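You operate a simulated robot arm through the tools that you are given. There is no shell and no other tool.

Carry out the task below with a simulated robot arm. There is one attempt and no reset: what you move stays moved.

JOB
Bleed the air out of the fuel line, then prime until the green pin pops out.
Fine: Open the upper red supply valve for it, and leave the bleed tap shut.

It is judged by the outcome, as a careful person would: the job done as asked, and still so three seconds after it is handed in. It fails if anything else is knocked over, pushed out of place, dropped, spilled or broken.

ROBOT AND FRAMES
A 6-joint arm with a two-finger gripper, fixed in place. Base frame: the origin is on the floor under the middle of its stand, x ahead of it, y to its left, z up; the work surface is at about z = 50. Lengths are in cm, angles in degrees, forces in N, time in s.
It reaches about 163.7 cm from its shoulder. Its first joint turns from -166.0 to 166.0 degrees. Payload 3.43 kg.
The TCP is the grasp point between the finger pads, 2 cm short of the fingertips. In the tool frame z runs along the fingers and y along their closing line. The gripper opens to 19 cm; its body begins 24.8 cm behind the TCP.
Orientation is told as [roll, pitch, yaw] about the base's x, y, z axes, in that order, counted from this pose: with the fingers straight down and closing along the base's y, the tool's x points along the base's -x, its y along +y and its z along -z.

CONTROLS
- The arm moves only by the tool arm_command. Its argument "moves" is a list of rows, each a list of 7 numbers: the shift along the tool's x, y, z in cm, then the turn, a rotation vector about the tool's x, y, z in degrees, then the closure, from 0 (fully open) to 1 (shut). In form: [[x, y, z, wx, wy, wz, claw], ...]. A call has 1 to 20 rows; each row is the pose to reach, as a shift and turn from the pose commanded when the call began, along the tool's axes at that moment. Rows are played at 5 a second. More than 5 cm and 8.6 degrees between two rows, or a gripper value outside its range, and nothing of the call is played. A pose out of reach is approached as far as the arm can. The call stops where the force on the tool passes 90 N (or 10 N more than at its start, if that is more) or the arm is blocked; 0.2 s more then pass. Each finger travels about 4.5 cm/s and halts on what it meets, pressing with about 35 N; the grip force reading is that of the motor and also rises with nothing between the fingers. The clock runs only during rows and for 0.2 s after the last one: add rows that repeat a pose to give the fingers time. It gives the time, the measured TCP pose, the force on the tool (base axes), the opening and the grip force at its end, in the units of the frame above (readings bear some noise), with the torque about the TCP (base axes, N m) and any sound that the robot's microphone picked up, and new pictures: "views" is both (left out), scene, wrist or none.
- Cameras (640 x 400 px; columns grow to the right, rows downward): "scene" is fixed at [5.14, -66.96, 132.23]; the picture's right is [0.50, -0.87, 0.00], its down [-0.54, -0.31, -0.78] and it looks along [0.68, 0.39, -0.63] (base axes); focal length 252 px, centre (320, 200). "wrist" rides on the gripper at [7, -0.8, -28.8] in the tool frame; the picture's right is [0.12, 0.99, 0.00], its down [-0.96, 0.12, -0.25] and it looks along [-0.25, 0.03, 0.97] (tool axes); focal length 261 px, centre (320, 200). There is no depth. A picture from a camera that has moved, and an enlarged one, comes with that camera's place and axes in the base frame and with its lens. The place of the scene camera against the robot may be out by one fixed shift of up to 2.5 cm in any direction.
- move_column(by): slides the trunk up (or, below 0, down) by that many cm; the arm rides with it, the base frame stays. It gives what a move gives, with no picture.
- enlarge(camera, box): a new picture of the part [left, top, right, bottom] of that camera's present view, enlarged. It takes no simulated time.
- hand_in(): hands the job in; it is judged then, once.

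Places have to be worked out from the pictures, the camera data and where the tool is seen. Open the gripper and draw the arm clear of the work before you hand the job in, unless the task says otherwise.

The tools are called after "Emit:" as a command line: name --pt "numbers of a row" for each row, then --argument value for the rest, lists and objects as JSON in quotes. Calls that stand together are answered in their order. arm_command: Moves the arm, as the interface text tells. Its arguments: {"type":"object","properties":{"moves":{"type":"array","items":{"type":"array","items":{"type":"number"}}},"views":{"type":"string","enum":["both","scene","wrist","none"]}},"required":["moves"]} The other tools are called the same way: move_column (by) moves the trunk up or down; enlarge (camera, box) takes an enlarged picture of a part of a camera's view; hand_in () hands the job in.

At the start:

```text
clock: 0.0
ee_pos: [65.52, -5.6, 112.83]
orientation: [-0.1, -0.1, 0.0]
ft_force: [-0.1, -0.1, 0.2]
wrist_torque: [-0.02, -0.03, 0.02]
opening: 19.01
finger_force: 0.1
trunk travel left (down, up): [-10.0, 14.0]
```

scene: 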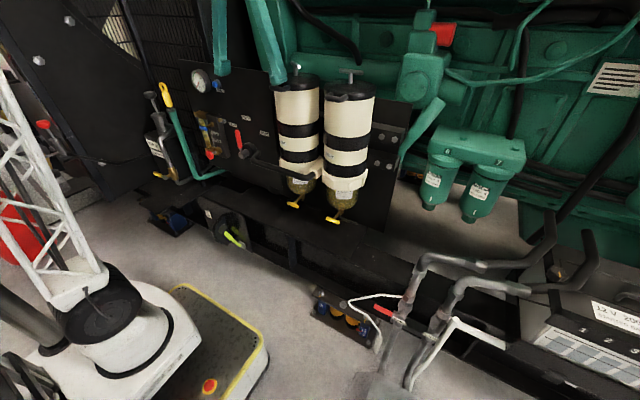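
wrist: 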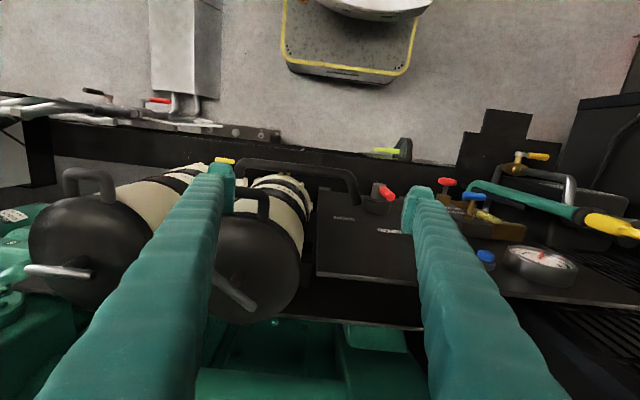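

I start by looking more closely at the panel with the gauge, valves, and pump.

Emit:
enlarge --camera "scene" --box '[130, 50, 290, 150]'

Emit:
enlarge --camera "scene" --box '[130, 100, 290, 200]'

Emit:
enlarge --camera "wrist" --box '[320, 100, 640, 300]'

Emit:
enlarge --camera "scene" --box '[190, 60, 350, 160]'

```text
4.00 times, centred on (210, 100) of scene
camera zoom: at [5.14, -66.96, 132.23], right [0.5, -0.87, 0.0], down [-0.54, -0.31, -0.78], along [0.68, 0.39, -0.63], focal length 1009 px, centre (760, 600)
```

zoom: 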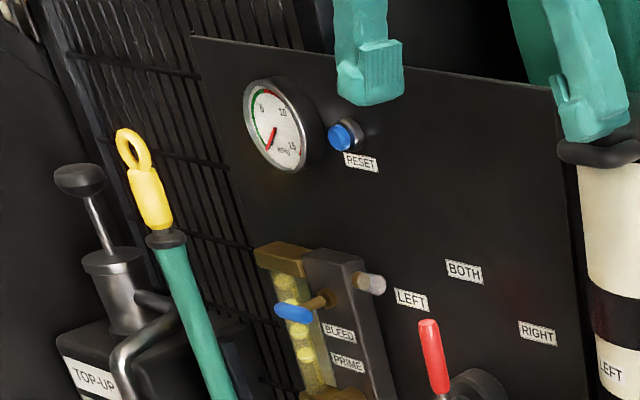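

```text
4.00 times, centred on (210, 150) of scene
camera zoom: at [5.14, -66.96, 132.23], right [0.5, -0.87, 0.0], down [-0.54, -0.31, -0.78], along [0.68, 0.39, -0.63], focal length 1009 px, centre (760, 400)
```

zoom: 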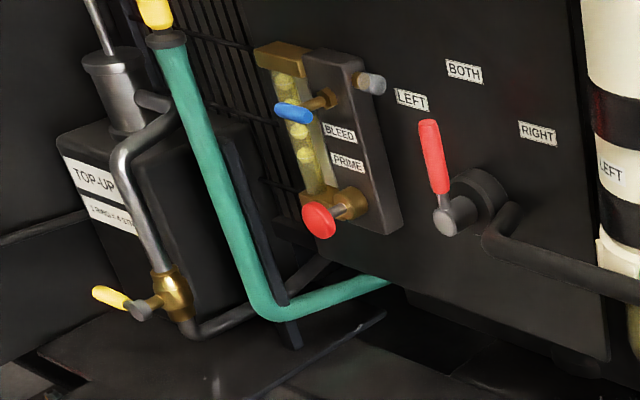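

```text
2.00 times, centred on (480, 200) of wrist
camera zoom: at [58.63, -6.42, 141.55], right [-0.12, 0.99, 0.0], down [0.96, 0.12, 0.25], along [0.25, 0.03, -0.97], focal length 521 px, centre (0, 200)
```

zoom: 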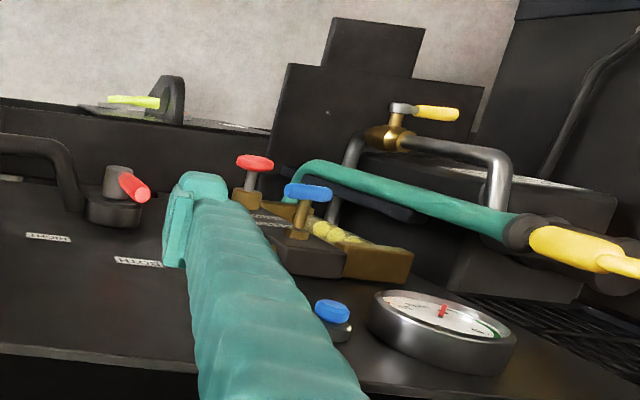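

```text
4.00 times, centred on (270, 110) of scene
camera zoom: at [5.14, -66.96, 132.23], right [0.5, -0.87, 0.0], down [-0.54, -0.31, -0.78], along [0.68, 0.39, -0.63], focal length 1009 px, centre (520, 560)
```

zoom: 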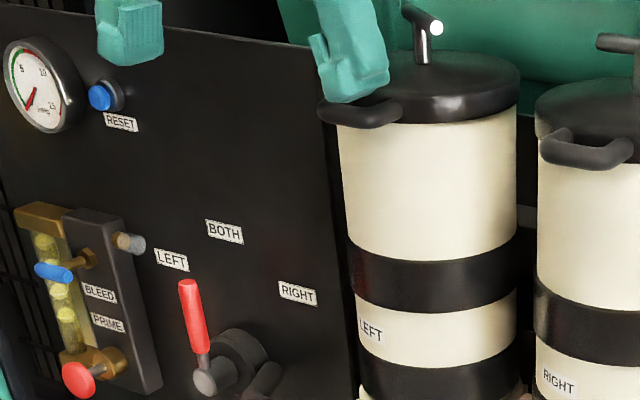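

Next I look over the rest of the scene for supply valves, labels and a pin.

Emit:
enlarge --camera "scene" --box '[360, 0, 520, 100]'

Emit:
enlarge --camera "scene" --box '[300, 270, 460, 370]'

Emit:
enlarge --camera "scene" --box '[480, 200, 640, 300]'

Emit:
enlarge --camera "scene" --box '[380, 100, 540, 200]'

Emit:
enlarge --camera "scene" --box '[140, 170, 300, 270]'

Emit:
enlarge --camera "scene" --box '[0, 80, 160, 180]'

Emit:
enlarge --camera "wrist" --box '[0, 60, 320, 260]'

Emit:
enlarge --camera "scene" --box '[260, 130, 420, 230]'

Emit:
enlarge --camera "scene" --box '[540, 50, 640, 112]'

```text
4.00 times, centred on (440, 50) of scene
camera zoom: at [5.14, -66.96, 132.23], right [0.5, -0.87, 0.0], down [-0.54, -0.31, -0.78], along [0.68, 0.39, -0.63], focal length 1009 px, centre (-160, 800)
```

zoom: 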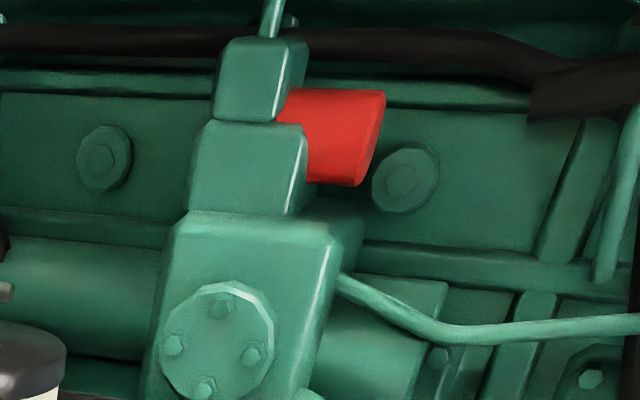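

```text
4.00 times, centred on (380, 320) of scene
camera zoom: at [5.14, -66.96, 132.23], right [0.5, -0.87, 0.0], down [-0.54, -0.31, -0.78], along [0.68, 0.39, -0.63], focal length 1009 px, centre (80, -280)
```

zoom: 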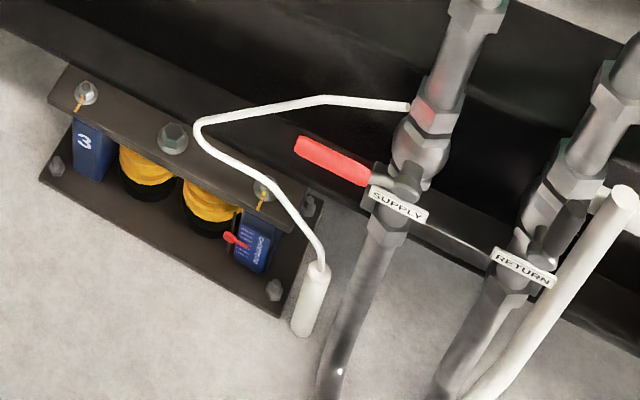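

```text
4.00 times, centred on (560, 250) of scene
camera zoom: at [5.14, -66.96, 132.23], right [0.5, -0.87, 0.0], down [-0.54, -0.31, -0.78], along [0.68, 0.39, -0.63], focal length 1009 px, centre (-640, 0)
```

zoom: 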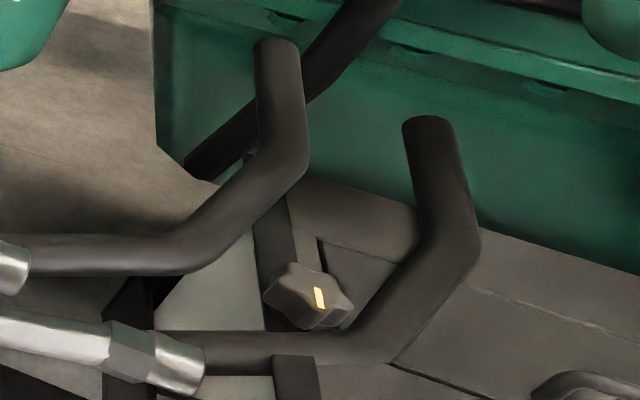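

```text
4.00 times, centred on (460, 150) of scene
camera zoom: at [5.14, -66.96, 132.23], right [0.5, -0.87, 0.0], down [-0.54, -0.31, -0.78], along [0.68, 0.39, -0.63], focal length 1009 px, centre (-240, 400)
```

zoom: 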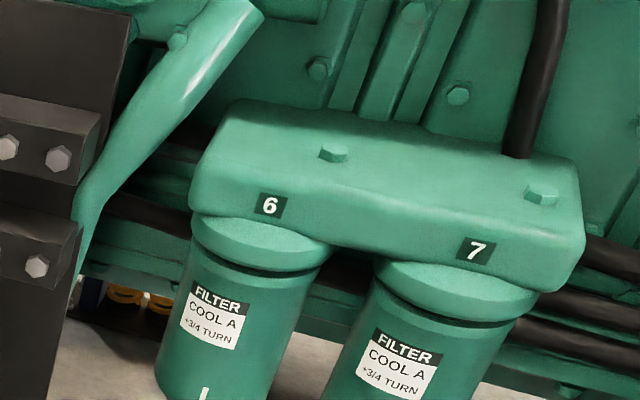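

```text
4.00 times, centred on (220, 220) of scene
camera zoom: at [5.14, -66.96, 132.23], right [0.5, -0.87, 0.0], down [-0.54, -0.31, -0.78], along [0.68, 0.39, -0.63], focal length 1009 px, centre (720, 120)
```

zoom: 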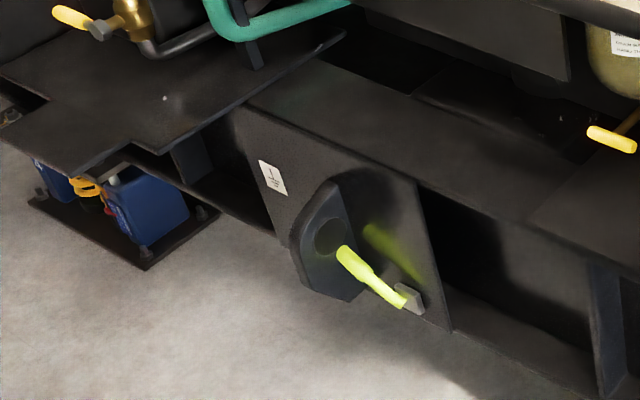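

```text
4.00 times, centred on (80, 130) of scene
camera zoom: at [5.14, -66.96, 132.23], right [0.5, -0.87, 0.0], down [-0.54, -0.31, -0.78], along [0.68, 0.39, -0.63], focal length 1009 px, centre (1280, 480)
```

zoom: 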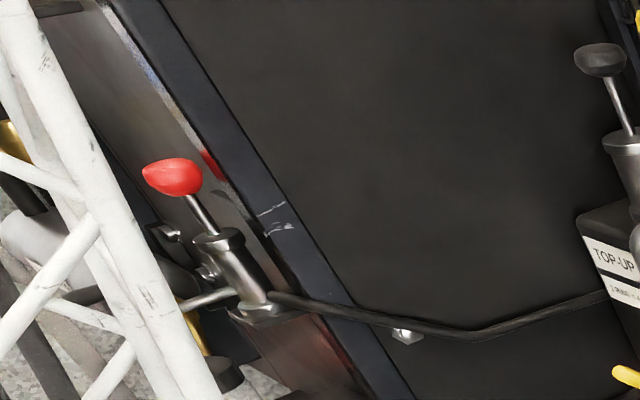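

```text
2.00 times, centred on (160, 160) of wrist
camera zoom: at [58.63, -6.42, 141.55], right [-0.12, 0.99, 0.0], down [0.96, 0.12, 0.25], along [0.25, 0.03, -0.97], focal length 521 px, centre (640, 280)
```

zoom: 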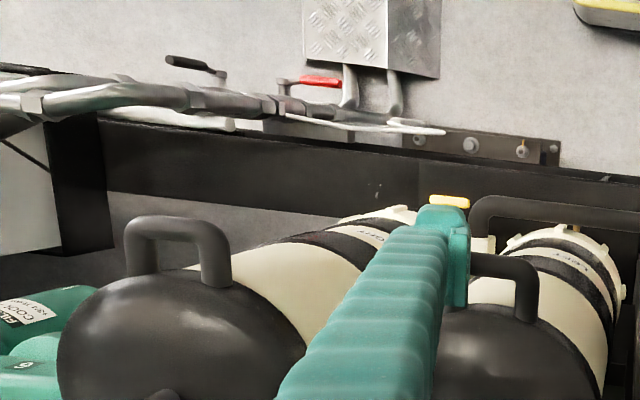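

```text
4.00 times, centred on (340, 180) of scene
camera zoom: at [5.14, -66.96, 132.23], right [0.5, -0.87, 0.0], down [-0.54, -0.31, -0.78], along [0.68, 0.39, -0.63], focal length 1009 px, centre (240, 280)
```

zoom: 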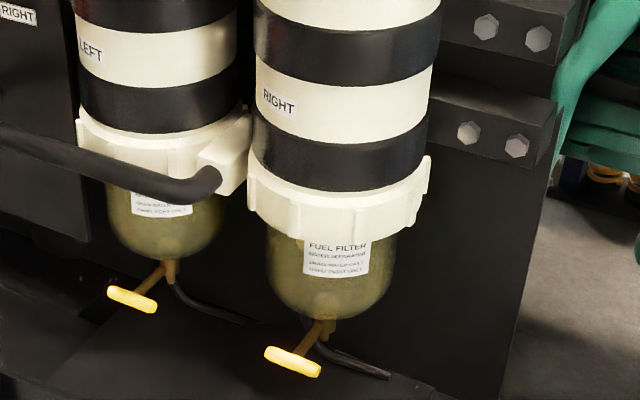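

```text
6.40 times, centred on (590, 81) of scene
camera zoom: at [5.14, -66.96, 132.23], right [0.5, -0.87, 0.0], down [-0.54, -0.31, -0.78], along [0.68, 0.39, -0.63], focal length 1614 px, centre (-1408, 962)
```

zoom: 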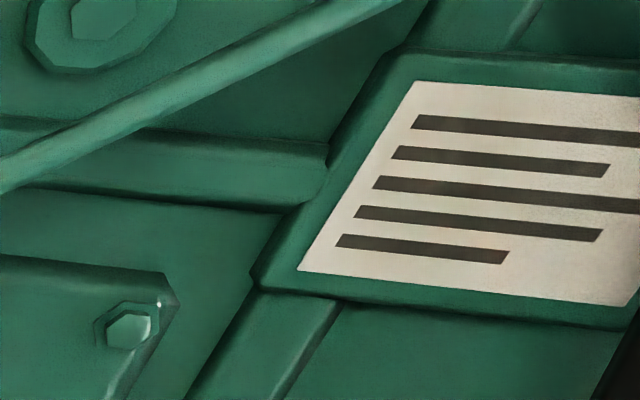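

The SUPPLY lever (red) appears to be around (55, -63, 45), and the BLEED/PRIME block near (66, 23, 82–93). I lift the arm clear and move it over toward the SUPPLY/RETURN pipes for a better look.

Emit:
arm_command --pt "2 0 -4 0 0 0 0" --pt "4 0 -8 0 0 0 0" --pt "7 -2 -11 0 0 0 0" --pt "10 -5 -13 0 0 0 0" --pt "13 -8 -13 0 0 0 0" --pt "16 -11 -13 0 0 0 0" --pt "19 -14 -13 0 0 0 0" --pt "22 -17 -13 0 0 0 0" --pt "24 -21 -13 0 0 0 0" --pt "25 -25.5 -11 0 0 0 0" --pt "25 -30 -9 0 0 0 0" --pt "25 -34.5 -7 0 0 0 0" --pt "25 -38 -4 0 0 0 0" --pt "25 -42 -1 0 0 0 0" --pt "25 -46 1 0 0 0 0"

```text
refused: row 10 steps farther than a row can; nothing moved
```

That call was refused because row 10 stepped slightly over 5 cm; I resend it with smaller steps.

Emit:
arm_command --pt "2 0 -4 0 0 0 0" --pt "4 0 -8 0 0 0 0" --pt "7 -2 -11 0 0 0 0" --pt "10 -5 -13 0 0 0 0" --pt "13 -8 -13 0 0 0 0" --pt "16 -11 -13 0 0 0 0" --pt "19 -14 -13 0 0 0 0" --pt "22 -17 -13 0 0 0 0" --pt "24 -21 -13 0 0 0 0" --pt "25 -25 -11 0 0 0 0" --pt "25 -29 -9 0 0 0 0" --pt "25 -33 -7 0 0 0 0" --pt "25 -37 -4 0 0 0 0" --pt "25 -41 -1 0 0 0 0" --pt "25 -45 1 0 0 0 0"

```text
clock: 3.2
ee_pos: [40.53, -50.41, 111.86]
orientation: [-0.1, 0.1, 0.0]
ft_force: [-0.2, 1.2, -0.7]
wrist_torque: [-0.15, -0.01, 0.02]
opening: 19.01
finger_force: 0.0
trunk travel left (down, up): [-10.0, 14.0]
camera wrist: at [33.6, -51.33, 140.55], right [-0.12, 0.99, 0.0], down [0.96, 0.12, 0.25], along [0.25, 0.03, -0.97], focal length 261 px, centre (320, 200)
```

scene: 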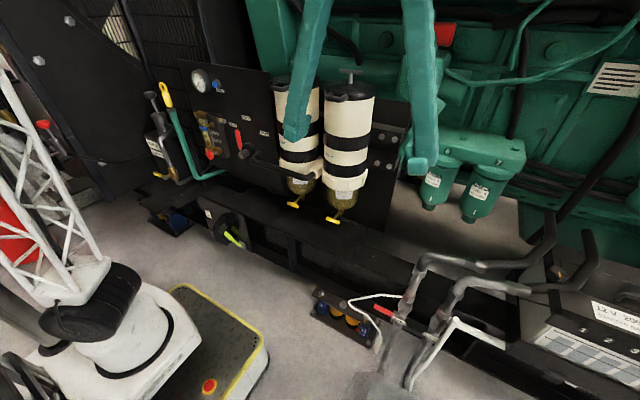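
wrist: 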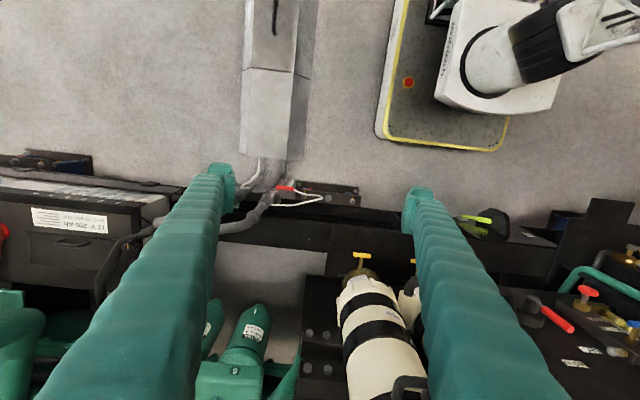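

Now I enlarge the supply valve area and the panel from this new viewpoint.

Emit:
enlarge --camera "wrist" --box '[220, 150, 380, 250]'

Emit:
enlarge --camera "wrist" --box '[480, 220, 640, 320]'

Emit:
enlarge --camera "scene" --box '[340, 280, 420, 330]'

Emit:
enlarge --camera "scene" --box '[410, 240, 570, 340]'

Emit:
enlarge --camera "wrist" --box '[0, 140, 160, 240]'

Emit:
enlarge --camera "scene" --box '[195, 110, 235, 135]'

Emit:
enlarge --camera "scene" --box '[195, 135, 275, 185]'

```text
4.00 times, centred on (300, 200) of wrist
camera zoom: at [33.6, -51.33, 140.55], right [-0.12, 0.99, 0.0], down [0.96, 0.12, 0.25], along [0.25, 0.03, -0.97], focal length 1043 px, centre (400, 200)
```

zoom: 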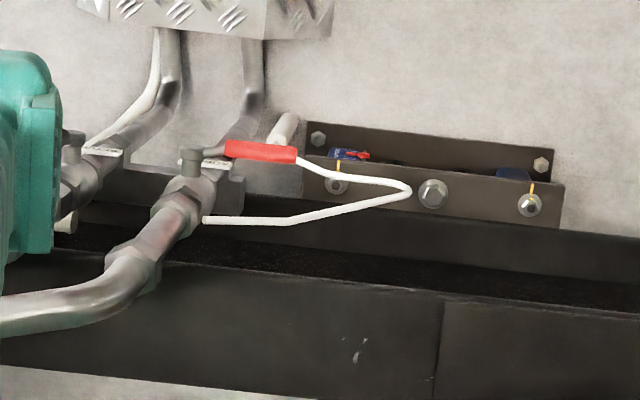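

```text
4.00 times, centred on (560, 270) of wrist
camera zoom: at [33.6, -51.33, 140.55], right [-0.12, 0.99, 0.0], down [0.96, 0.12, 0.25], along [0.25, 0.03, -0.97], focal length 1043 px, centre (-640, -80)
```

zoom: 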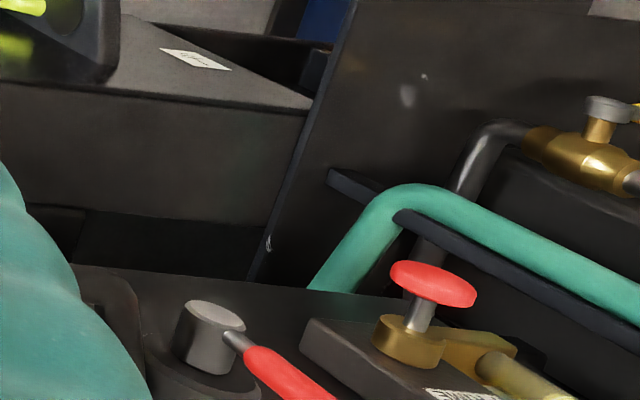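

```text
8.00 times, centred on (380, 305) of scene
camera zoom: at [5.14, -66.96, 132.23], right [0.5, -0.87, 0.0], down [-0.54, -0.31, -0.78], along [0.68, 0.39, -0.63], focal length 2018 px, centre (-160, -640)
```

zoom: 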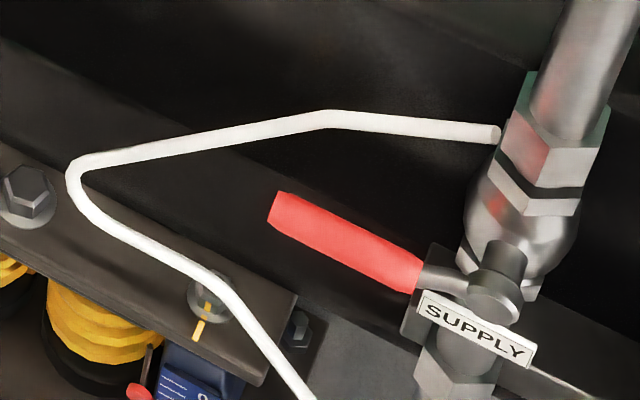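

```text
4.00 times, centred on (490, 290) of scene
camera zoom: at [5.14, -66.96, 132.23], right [0.5, -0.87, 0.0], down [-0.54, -0.31, -0.78], along [0.68, 0.39, -0.63], focal length 1009 px, centre (-360, -160)
```

zoom: 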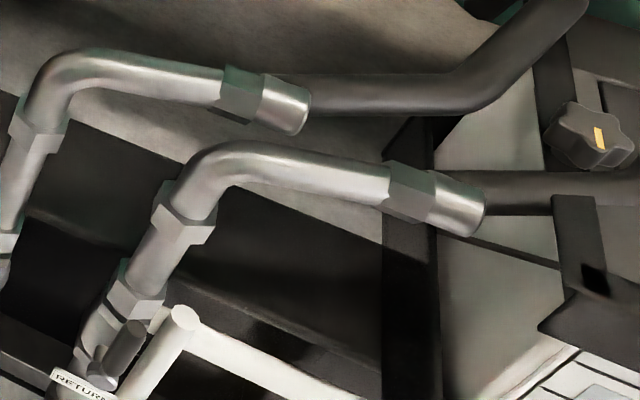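

```text
4.00 times, centred on (80, 190) of wrist
camera zoom: at [33.6, -51.33, 140.55], right [-0.12, 0.99, 0.0], down [0.96, 0.12, 0.25], along [0.25, 0.03, -0.97], focal length 1043 px, centre (1280, 240)
```

zoom: 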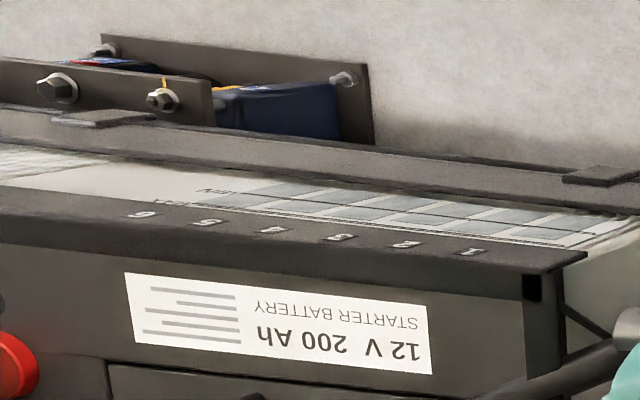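

```text
16.00 times, centred on (215, 122) of scene
camera zoom: at [5.14, -66.96, 132.23], right [0.5, -0.87, 0.0], down [-0.54, -0.31, -0.78], along [0.68, 0.39, -0.63], focal length 4035 px, centre (2000, 1440)
```

zoom: 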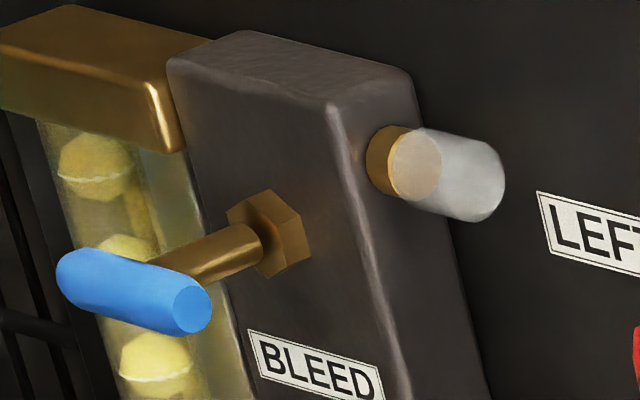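

```text
8.00 times, centred on (235, 160) of scene
camera zoom: at [5.14, -66.96, 132.23], right [0.5, -0.87, 0.0], down [-0.54, -0.31, -0.78], along [0.68, 0.39, -0.63], focal length 2018 px, centre (1000, 520)
```

zoom: 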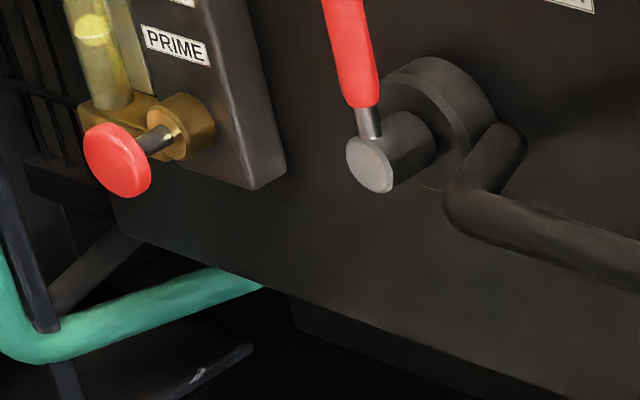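

The SUPPLY lever is crosswise to its pipe (shut); the block has a blue BLEED T-bar, a red PRIME push-knob, a sight tube with bubbles and a clear cap for the pin. I check for any second red supply valve near the tank and elsewhere.

Emit:
enlarge --camera "wrist" --box '[200, 0, 360, 100]'

Emit:
enlarge --camera "wrist" --box '[200, 90, 360, 190]'

Emit:
enlarge --camera "scene" --box '[320, 300, 480, 400]'

Emit:
enlarge --camera "wrist" --box '[0, 200, 120, 275]'

Emit:
enlarge --camera "scene" --box '[0, 0, 160, 100]'

```text
4.00 times, centred on (280, 50) of wrist
camera zoom: at [33.6, -51.33, 140.55], right [-0.12, 0.99, 0.0], down [0.96, 0.12, 0.25], along [0.25, 0.03, -0.97], focal length 1043 px, centre (480, 800)
```

zoom: 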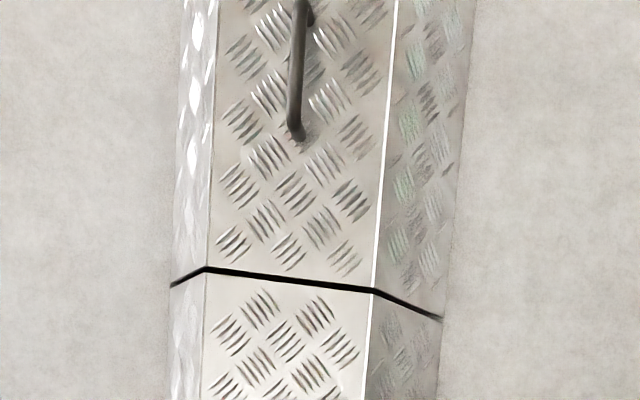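

```text
4.00 times, centred on (280, 140) of wrist
camera zoom: at [33.6, -51.33, 140.55], right [-0.12, 0.99, 0.0], down [0.96, 0.12, 0.25], along [0.25, 0.03, -0.97], focal length 1043 px, centre (480, 440)
```

zoom: 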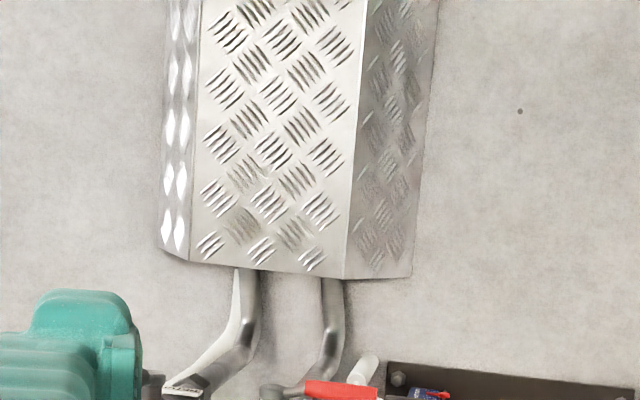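

```text
4.00 times, centred on (400, 350) of scene
camera zoom: at [5.14, -66.96, 132.23], right [0.5, -0.87, 0.0], down [-0.54, -0.31, -0.78], along [0.68, 0.39, -0.63], focal length 1009 px, centre (0, -400)
```

zoom: 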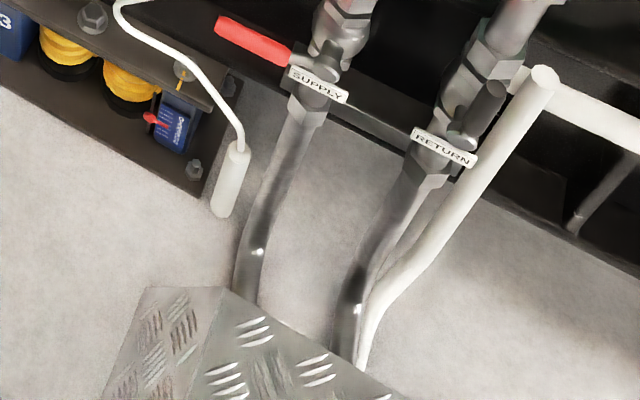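

```text
5.33 times, centred on (60, 238) of wrist
camera zoom: at [33.6, -51.33, 140.55], right [-0.12, 0.99, 0.0], down [0.96, 0.12, 0.25], along [0.25, 0.03, -0.97], focal length 1390 px, centre (1707, 0)
```

zoom: 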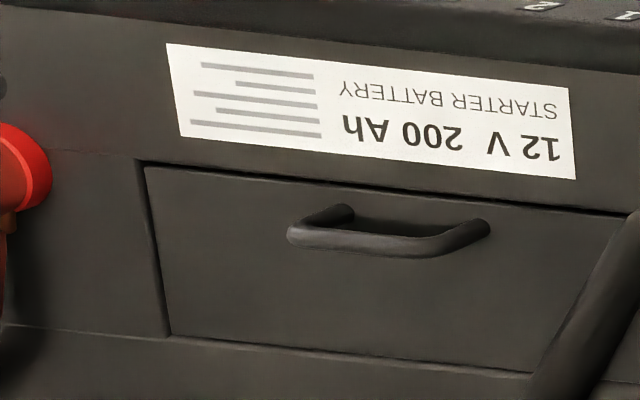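

```text
4.00 times, centred on (80, 50) of scene
camera zoom: at [5.14, -66.96, 132.23], right [0.5, -0.87, 0.0], down [-0.54, -0.31, -0.78], along [0.68, 0.39, -0.63], focal length 1009 px, centre (1280, 800)
```

zoom: 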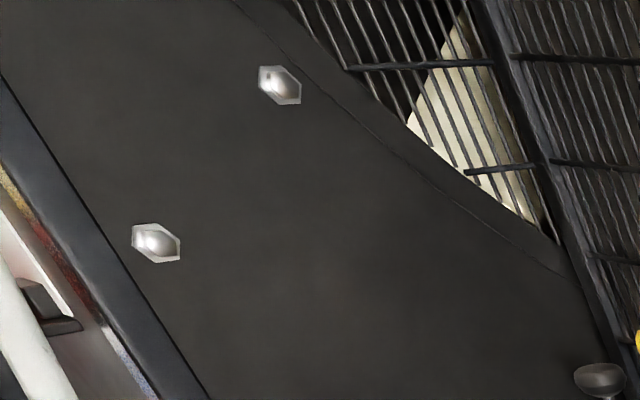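

No second red supply valve shows up; the labelled red SUPPLY lever is the upper of the SUPPLY/RETURN pair. I lower the arm for a closer look at that valve.

Emit:
arm_command --pt "2 -2 3 0 0 0 0" --pt "4 -4 6 0 0 0 0" --pt "6 -6 9 0 0 0 0" --pt "7 -8 13 0 0 0 0" --pt "8 -10 17 0 0 0 0" --pt "8 -11 21 0 0 0 0" --pt "8 -11 25 0 0 0 0" --pt "8 -11 29 0 0 0 0" --pt "8 -11 33 0 0 0 0"

```text
clock: 5.2
ee_pos: [32.45, -61.53, 78.88]
orientation: [-0.1, 0.0, 0.0]
ft_force: [0.0, 0.5, 0.0]
wrist_torque: [-0.09, -0.06, 0.02]
opening: 18.99
finger_force: 0.0
trunk travel left (down, up): [-10.0, 14.0]
camera wrist: at [25.51, -62.4, 107.46], right [-0.12, 0.99, 0.0], down [0.96, 0.12, 0.25], along [0.25, 0.03, -0.97], focal length 261 px, centre (320, 200)
```

scene: 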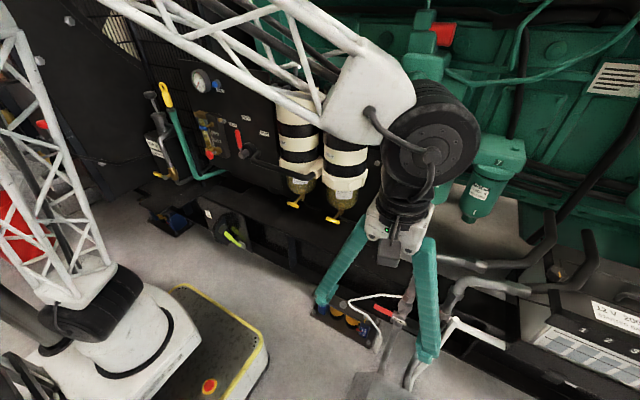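
wrist: 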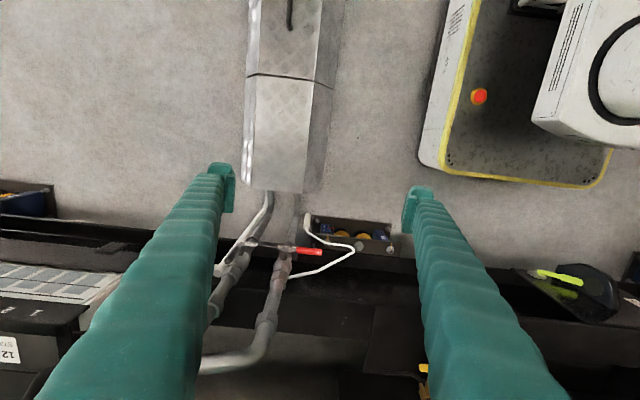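

I enlarge the valve from this closer viewpoint, in both cameras.

Emit:
enlarge --camera "wrist" --box '[232, 210, 360, 290]'

Emit:
enlarge --camera "scene" --box '[340, 280, 420, 330]'

Emit:
enlarge --camera "wrist" --box '[180, 200, 340, 300]'

```text
5.00 times, centred on (296, 250) of wrist
camera zoom: at [25.51, -62.4, 107.46], right [-0.12, 0.99, 0.0], down [0.96, 0.12, 0.25], along [0.25, 0.03, -0.97], focal length 1303 px, centre (440, -50)
```

zoom: 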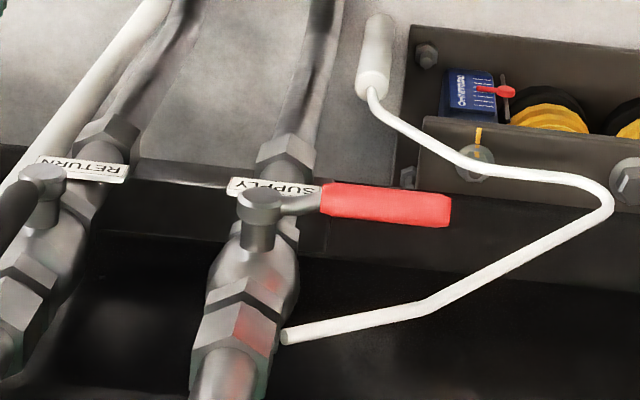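

```text
8.00 times, centred on (380, 305) of scene
camera zoom: at [5.14, -66.96, 132.23], right [0.5, -0.87, 0.0], down [-0.54, -0.31, -0.78], along [0.68, 0.39, -0.63], focal length 2018 px, centre (-160, -640)
```

zoom: 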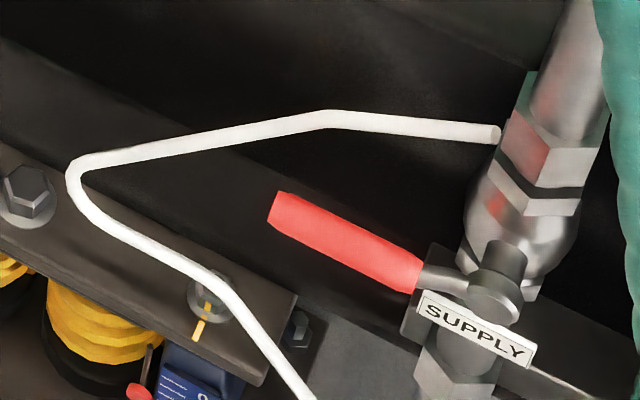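

```text
4.00 times, centred on (260, 250) of wrist
camera zoom: at [25.51, -62.4, 107.46], right [-0.12, 0.99, 0.0], down [0.96, 0.12, 0.25], along [0.25, 0.03, -0.97], focal length 1043 px, centre (560, 0)
```

zoom: 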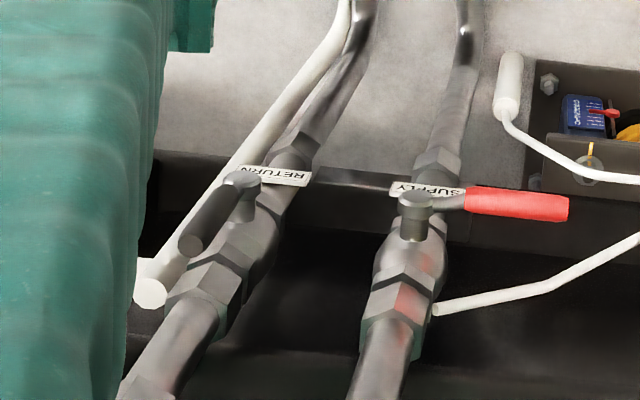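

The RETURN lever (open) lies along its pipe pointing up, while the SUPPLY lever points sideways (+y). I place the SUPPLY pivot at about (56.7, -68.6, 45) and the handle end at (54.7, -58.3, 46); the pipe is near vertical, so opening should swing the handle upward. I first turn the tool 90° about its axis and half-close the gripper.

Emit:
arm_command --pt "-1 0 0 0 0 8.2 0.1" --pt "-2 0 0 0 0 16.4 0.2" --pt "-3 0 0 0 0 24.6 0.3" --pt "-4 0 0 0 0 32.8 0.4" --pt "-5 0 0 0 0 41 0.5" --pt "-6 0 0 0 0 49.2 0.55" --pt "-7 0 0 0 0 57.4 0.55" --pt "-8 0 0 0 0 65.6 0.55" --pt "-9 0 0 0 0 73.8 0.55" --pt "-10 0 0 0 0 82 0.55" --pt "-11 0 0 0 0 90 0.55"

```text
clock: 7.6
ee_pos: [43.62, -61.65, 78.81]
orientation: [0.0, 0.1, -90.1]
ft_force: [0.3, -0.3, 0.6]
wrist_torque: [0.0, -0.06, 0.03]
opening: 8.55
finger_force: 0.0
trunk travel left (down, up): [-10.0, 14.0]
camera wrist: at [42.84, -54.56, 107.54], right [0.99, 0.12, 0.0], down [0.11, -0.96, 0.25], along [0.03, -0.25, -0.97], focal length 261 px, centre (320, 200)
```

scene: 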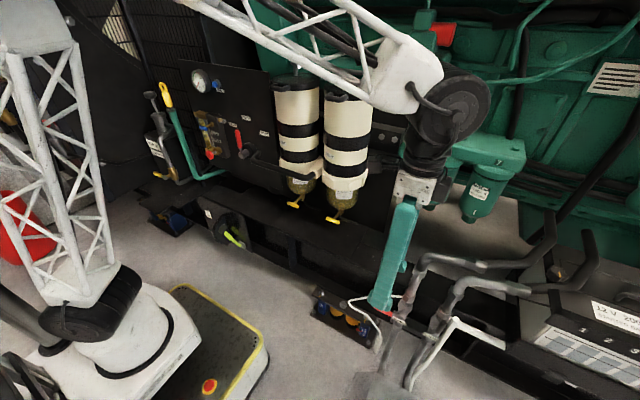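
wrist: 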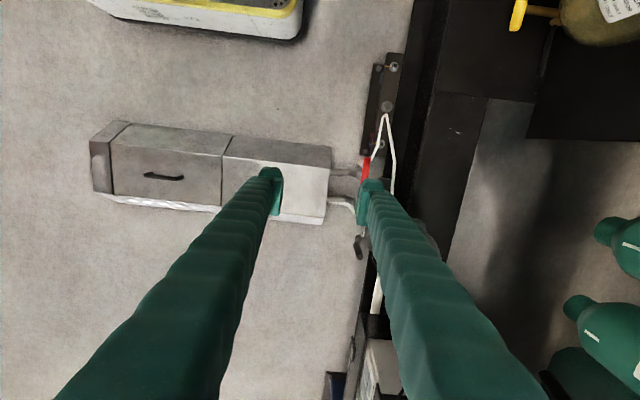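

Now I pitch the gripper up to horizontal so the fingers point along +x, staying at the same TCP.

Emit:
arm_command --pt "0 -0.5 0 -8.2 0 0 0.55" --pt "0 -1 0 -16.4 0 0 0.55" --pt "0 -1.5 0 -24.6 0 0 0.55" --pt "0 -2 0 -32.8 0 0 0.55" --pt "0 -2.5 0 -41 0 0 0.55" --pt "0 -3 0 -49.2 0 0 0.55" --pt "0 -3.5 0 -57.4 0 0 0.55" --pt "0 -4 0 -65.6 0 0 0.55" --pt "0 -4 0 -73.8 0 0 0.55" --pt "0 -4 0 -82 0 0 0.55" --pt "0 -4 0 -90 0 0 0.55"

```text
clock: 10.0
ee_pos: [39.54, -61.53, 78.92]
orientation: [90.1, -0.2, -90.1]
ft_force: [-0.2, -0.8, 1.4]
wrist_torque: [0.04, 0.28, -0.12]
opening: 8.54
finger_force: 0.1
trunk travel left (down, up): [-10.0, 14.0]
camera wrist: at [10.84, -54.5, 77.95], right [0.0, 0.12, 0.99], down [-0.25, -0.96, 0.12], along [0.97, -0.25, 0.03], focal length 261 px, centre (320, 200)
```

scene: 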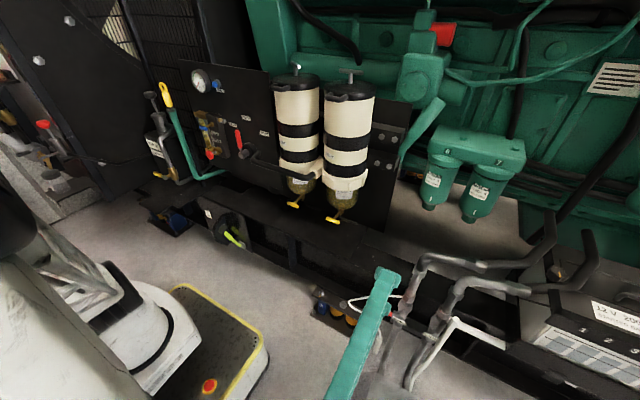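
wrist: 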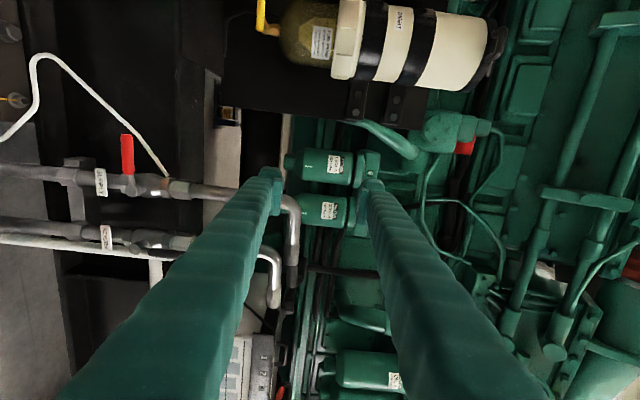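

The view from behind confirms the handle at roughly z≈46, y from -66 to -58.5. I lower the TCP to handle height while still back at x≈39.5.

Emit:
arm_command --pt "0 -4.7 0 0 0 0 0.55" --pt "0 -9.4 0 0 0 0 0.55" --pt "0.2 -14.1 0 0 0 0 0.55" --pt "0.4 -18.8 0 0 0 0 0.55" --pt "0.5 -23.5 0 0 0 0 0.55" --pt "0.5 -28.2 0 0 0 0 0.55" --pt "0.5 -32.8 0 0 0 0 0.55"

```text
clock: 11.6
ee_pos: [39.47, -61.09, 46.06]
orientation: [90.0, -0.1, -89.9]
ft_force: [0.3, -0.8, -0.1]
wrist_torque: [0.01, 0.16, -0.04]
opening: 8.52
finger_force: 0.0
trunk travel left (down, up): [-10.0, 14.0]
camera wrist: at [10.89, -54.04, 45.11], right [0.0, 0.12, 0.99], down [-0.25, -0.96, 0.12], along [0.97, -0.25, 0.03], focal length 261 px, centre (320, 200)
```

scene: 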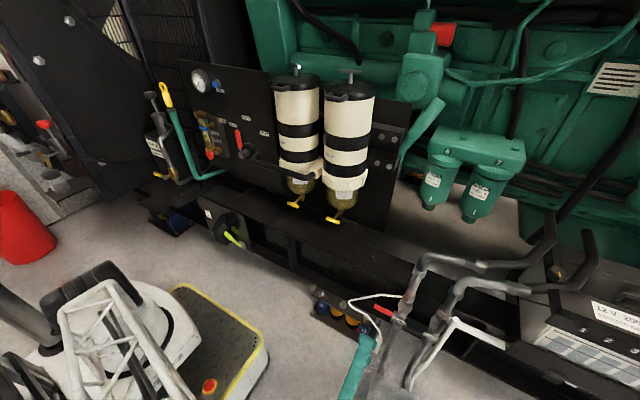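
wrist: 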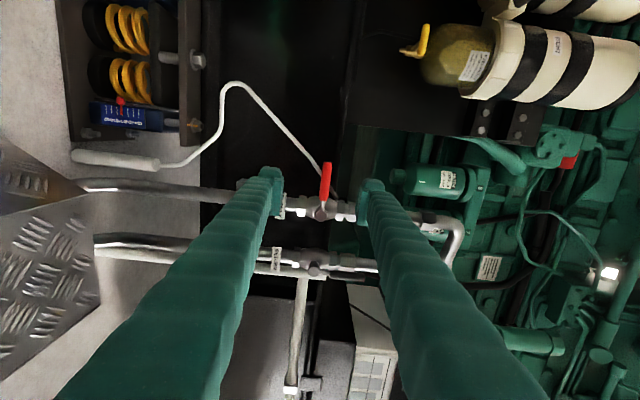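

The handle is at about z≈46.8, and the pivot near y≈-68. I advance along +x so the handle sits between the open fingers.

Emit:
arm_command --pt "0 0.7 4 0 0 0 0.55" --pt "0 0.7 8 0 0 0 0.55" --pt "0 0.7 12 0 0 0 0.55" --pt "0 0.7 15.3 0 0 0 0.55"

```text
clock: 12.6
ee_pos: [54.91, -61.14, 46.65]
orientation: [90.0, 0.0, -90.1]
ft_force: [-0.2, -0.4, -0.3]
wrist_torque: [-0.01, -0.03, 0.05]
opening: 8.54
finger_force: 0.1
trunk travel left (down, up): [-10.0, 14.0]
camera wrist: at [26.24, -54.03, 45.8], right [0.0, 0.12, 0.99], down [-0.25, -0.96, 0.11], along [0.97, -0.25, 0.03], focal length 261 px, centre (320, 200)
```

scene: 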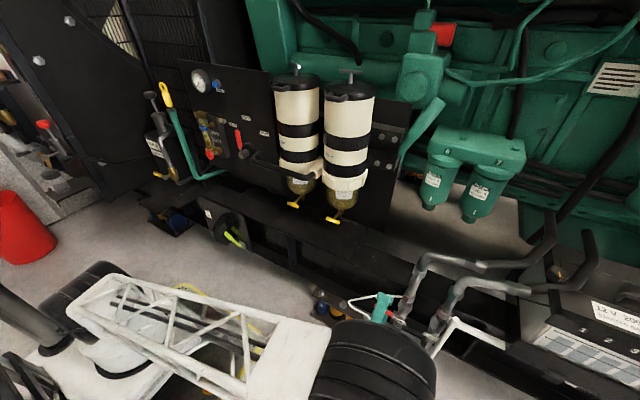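
wrist: 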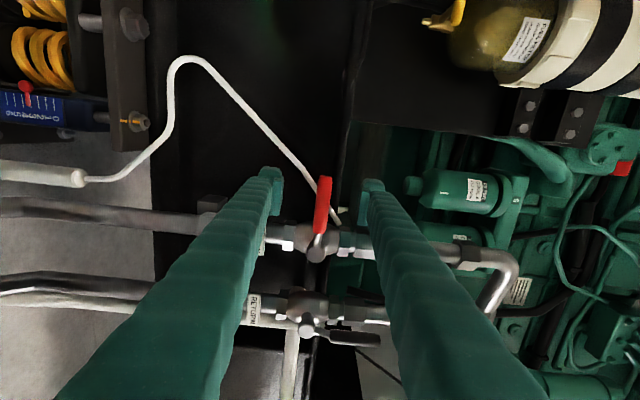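

The handle is centred between the fingers. I close on it.

Emit:
arm_command --pt "0 0.25 0 0 0 0 0.7" --pt "0 0.3 0 0 0 0 0.85" --pt "0 0.3 0 0 0 0 1" --pt "0 0.3 0 0 0 0 1" --pt "0 0.3 0 0 0 0 1" --pt "0 0.3 0 0 0 0 1"

```text
clock: 14.0
ee_pos: [54.97, -61.13, 46.92]
orientation: [89.9, 0.0, -90.0]
ft_force: [2.5, -0.5, 2.3]
wrist_torque: [-0.09, 0.0, 0.0]
opening: 1.03
finger_force: 42.0
trunk travel left (down, up): [-10.0, 14.0]
camera wrist: at [26.26, -54.03, 46.12], right [0.0, 0.12, 0.99], down [-0.25, -0.96, 0.12], along [0.97, -0.25, 0.03], focal length 261 px, centre (320, 200)
```

scene: 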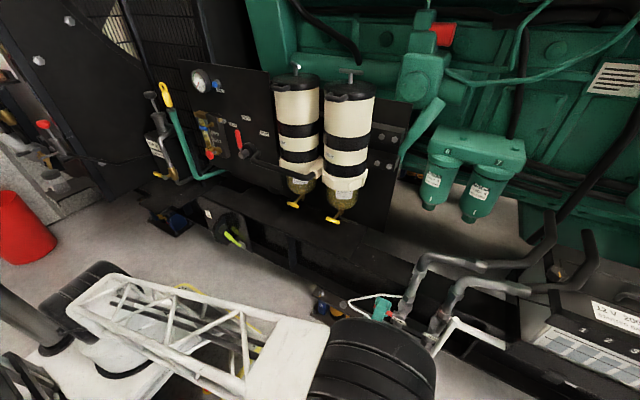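
wrist: 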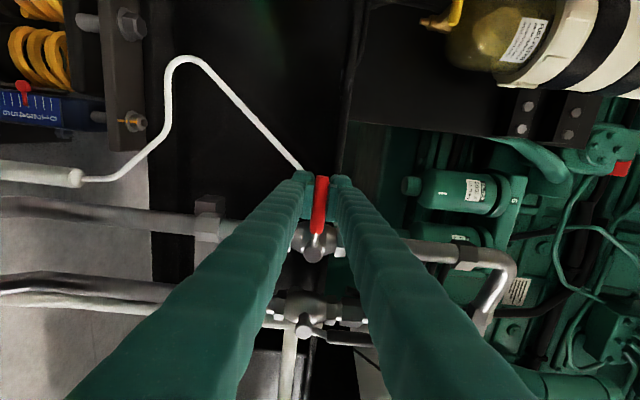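

I have the handle (opening 1.03 cm, gripping). With the pivot at about y=-67.3, z=47, I begin swinging it upward a little and watch the force.

Emit:
arm_command --pt "-0.02 0.43 0 0 0 4 1" --pt "-0.06 0.86 0 0 0 8 1" --pt "-0.13 1.28 0 0 0 12 1" --pt "-0.24 1.7 0 0 0 16 1"

```text
clock: 15.0
ee_pos: [54.96, -61.42, 48.94]
orientation: [90.1, 16.0, -90.0]
ft_force: [18.0, -7.5, 19.7]
wrist_torque: [-1.38, 0.11, 0.09]
opening: 1.07
finger_force: 43.6
trunk travel left (down, up): [-10.0, 14.0]
camera wrist: at [26.25, -54.32, 49.89], right [0.0, -0.16, 0.99], down [-0.25, -0.96, -0.15], along [0.97, -0.24, -0.04], focal length 261 px, centre (320, 200)
```

scene: 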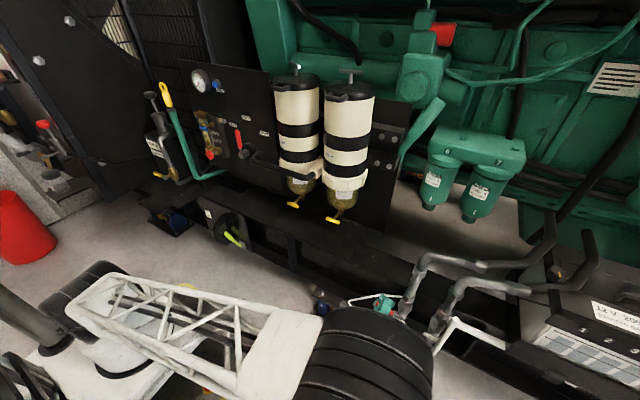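
wrist: 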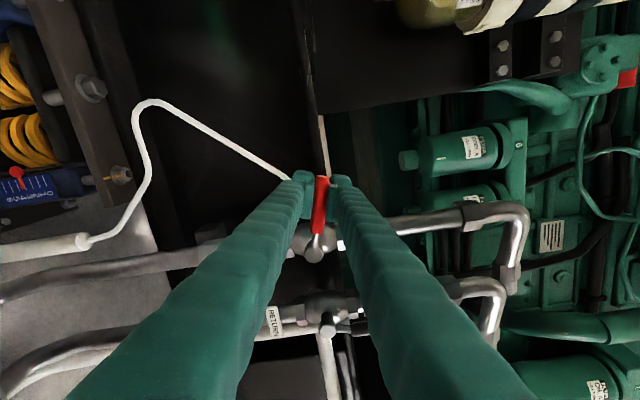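

The handle follows (z rose 2 cm, lever still aligned in the fingers); a +x force hints the stem is slightly tilted. I continue the arc, adding a small +x drift.

Emit:
arm_command --pt "-0.051 0.795 0.3 0 0 7.4 1" --pt "-0.205 1.576 0.4 0 0 14.8 1" --pt "-0.457 2.331 0.48 0 0 22.2 1" --pt "-0.805 3.048 0.56 0 0 29.6 1" --pt "-1.242 3.713 0.64 0 0 37 1" --pt "-1.762 4.317 0.7 0 0 44.4 1"

```text
clock: 16.4
ee_pos: [55.62, -64.32, 52.62]
orientation: [90.2, 60.4, -89.8]
ft_force: [-29.1, -16.9, 31.0]
wrist_torque: [-2.08, 0.46, 0.06]
opening: 1.25
finger_force: 45.6
trunk travel left (down, up): [-10.0, 14.0]
camera wrist: at [26.84, -60.04, 58.19], right [0.0, -0.8, 0.59], down [-0.25, -0.57, -0.78], along [0.97, -0.15, -0.2], focal length 261 px, centre (320, 200)
```

scene: 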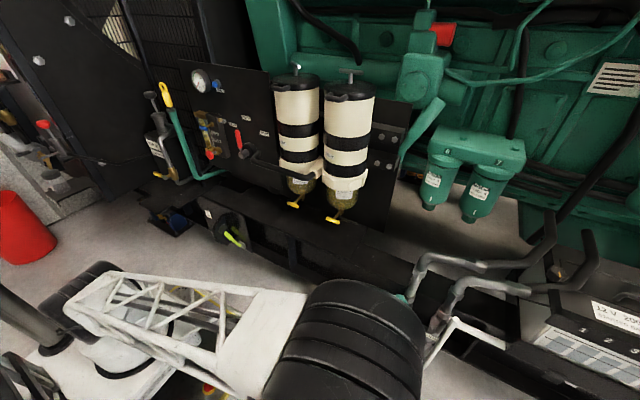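
wrist: 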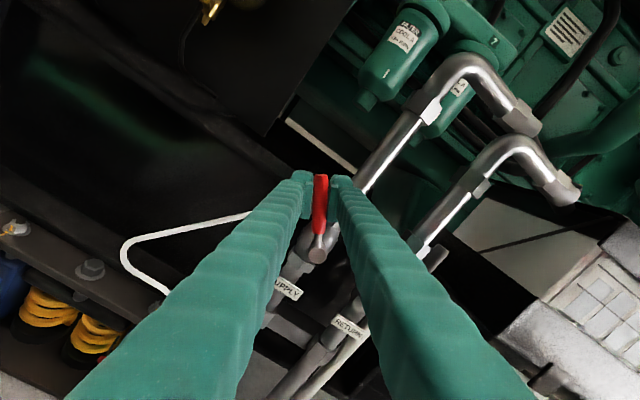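

The handle is at about 60°; the force/torque pattern says the true radius is nearer 7 cm and I drifted a bit too far in +x. I correct for both and finish the arc to about 90°.

Emit:
arm_command --pt "0.08 0.25 -0.2 0 0 0 1" --pt "0.11 1.18 -0.35 0 0 6 1" --pt "0.0 1.9 -0.35 0 0 12 1" --pt "-0.19 2.61 -0.35 0 0 18 1" --pt "-0.455 3.3 -0.35 0 0 24 1" --pt "-0.76 3.91 -0.35 0 0 29.6 1"

```text
clock: 17.8
ee_pos: [55.17, -68.05, 53.61]
orientation: [-69.5, 89.8, 110.5]
ft_force: [18.1, 0.0, 4.3]
wrist_torque: [-0.21, 0.14, 0.02]
opening: 1.02
finger_force: 43.4
trunk travel left (down, up): [-10.0, 14.0]
camera wrist: at [26.47, -67.18, 60.62], right [0.0, -0.99, 0.12], down [-0.25, -0.11, -0.96], along [0.97, -0.03, -0.25], focal length 261 px, centre (320, 200)
```

scene: 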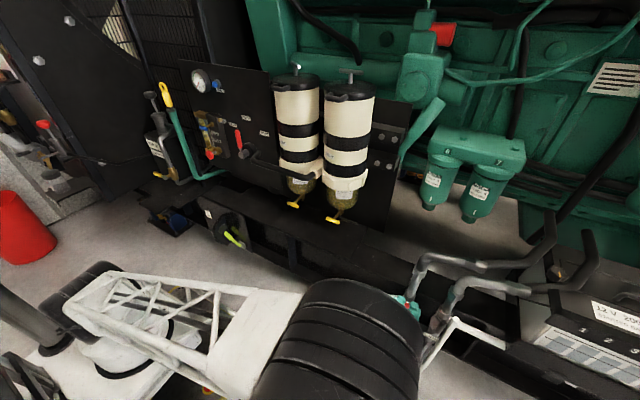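
wrist: 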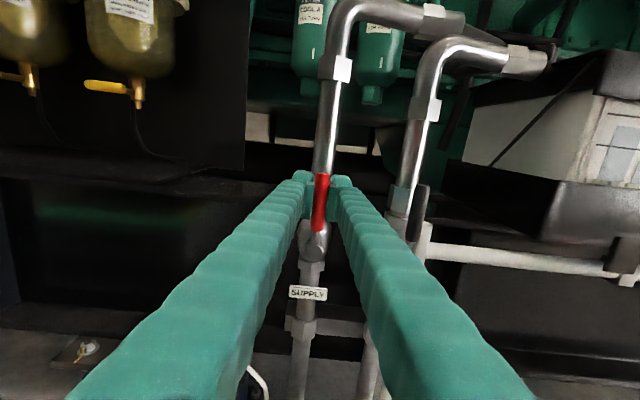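

The handle is now vertical, in line with the SUPPLY pipe just like the open RETURN valve. I open the fingers modestly and back straight out along -x.

Emit:
arm_command --pt "0 0 -0.2 0 0 0 0.9" --pt "0 0 -0.2 0 0 0 0.76" --pt "0 0 -0.2 0 0 0 0.76" --pt "0 0 -0.2 0 0 0 0.76" --pt "0 0 -4 0 0 0 0.76" --pt "0 0 -8 0 0 0 0.76" --pt "0 0 -12 0 0 0 0.76" --pt "0 0 -16 0 0 0 0.76"

```text
clock: 19.6
ee_pos: [39.32, -67.94, 53.54]
orientation: [-87.9, 90.0, 92.1]
ft_force: [0.1, 0.0, 0.1]
wrist_torque: [0.02, -0.04, 0.0]
opening: 4.57
finger_force: 0.0
trunk travel left (down, up): [-10.0, 14.0]
camera wrist: at [10.61, -67.15, 60.6], right [0.0, -0.99, 0.12], down [-0.25, -0.12, -0.96], along [0.97, -0.03, -0.25], focal length 261 px, centre (320, 200)
```

scene: 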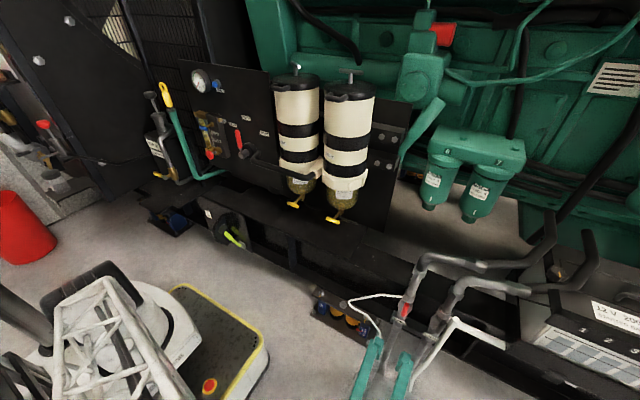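
wrist: 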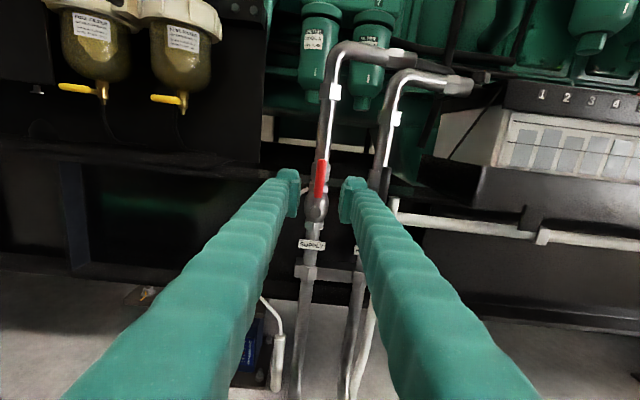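

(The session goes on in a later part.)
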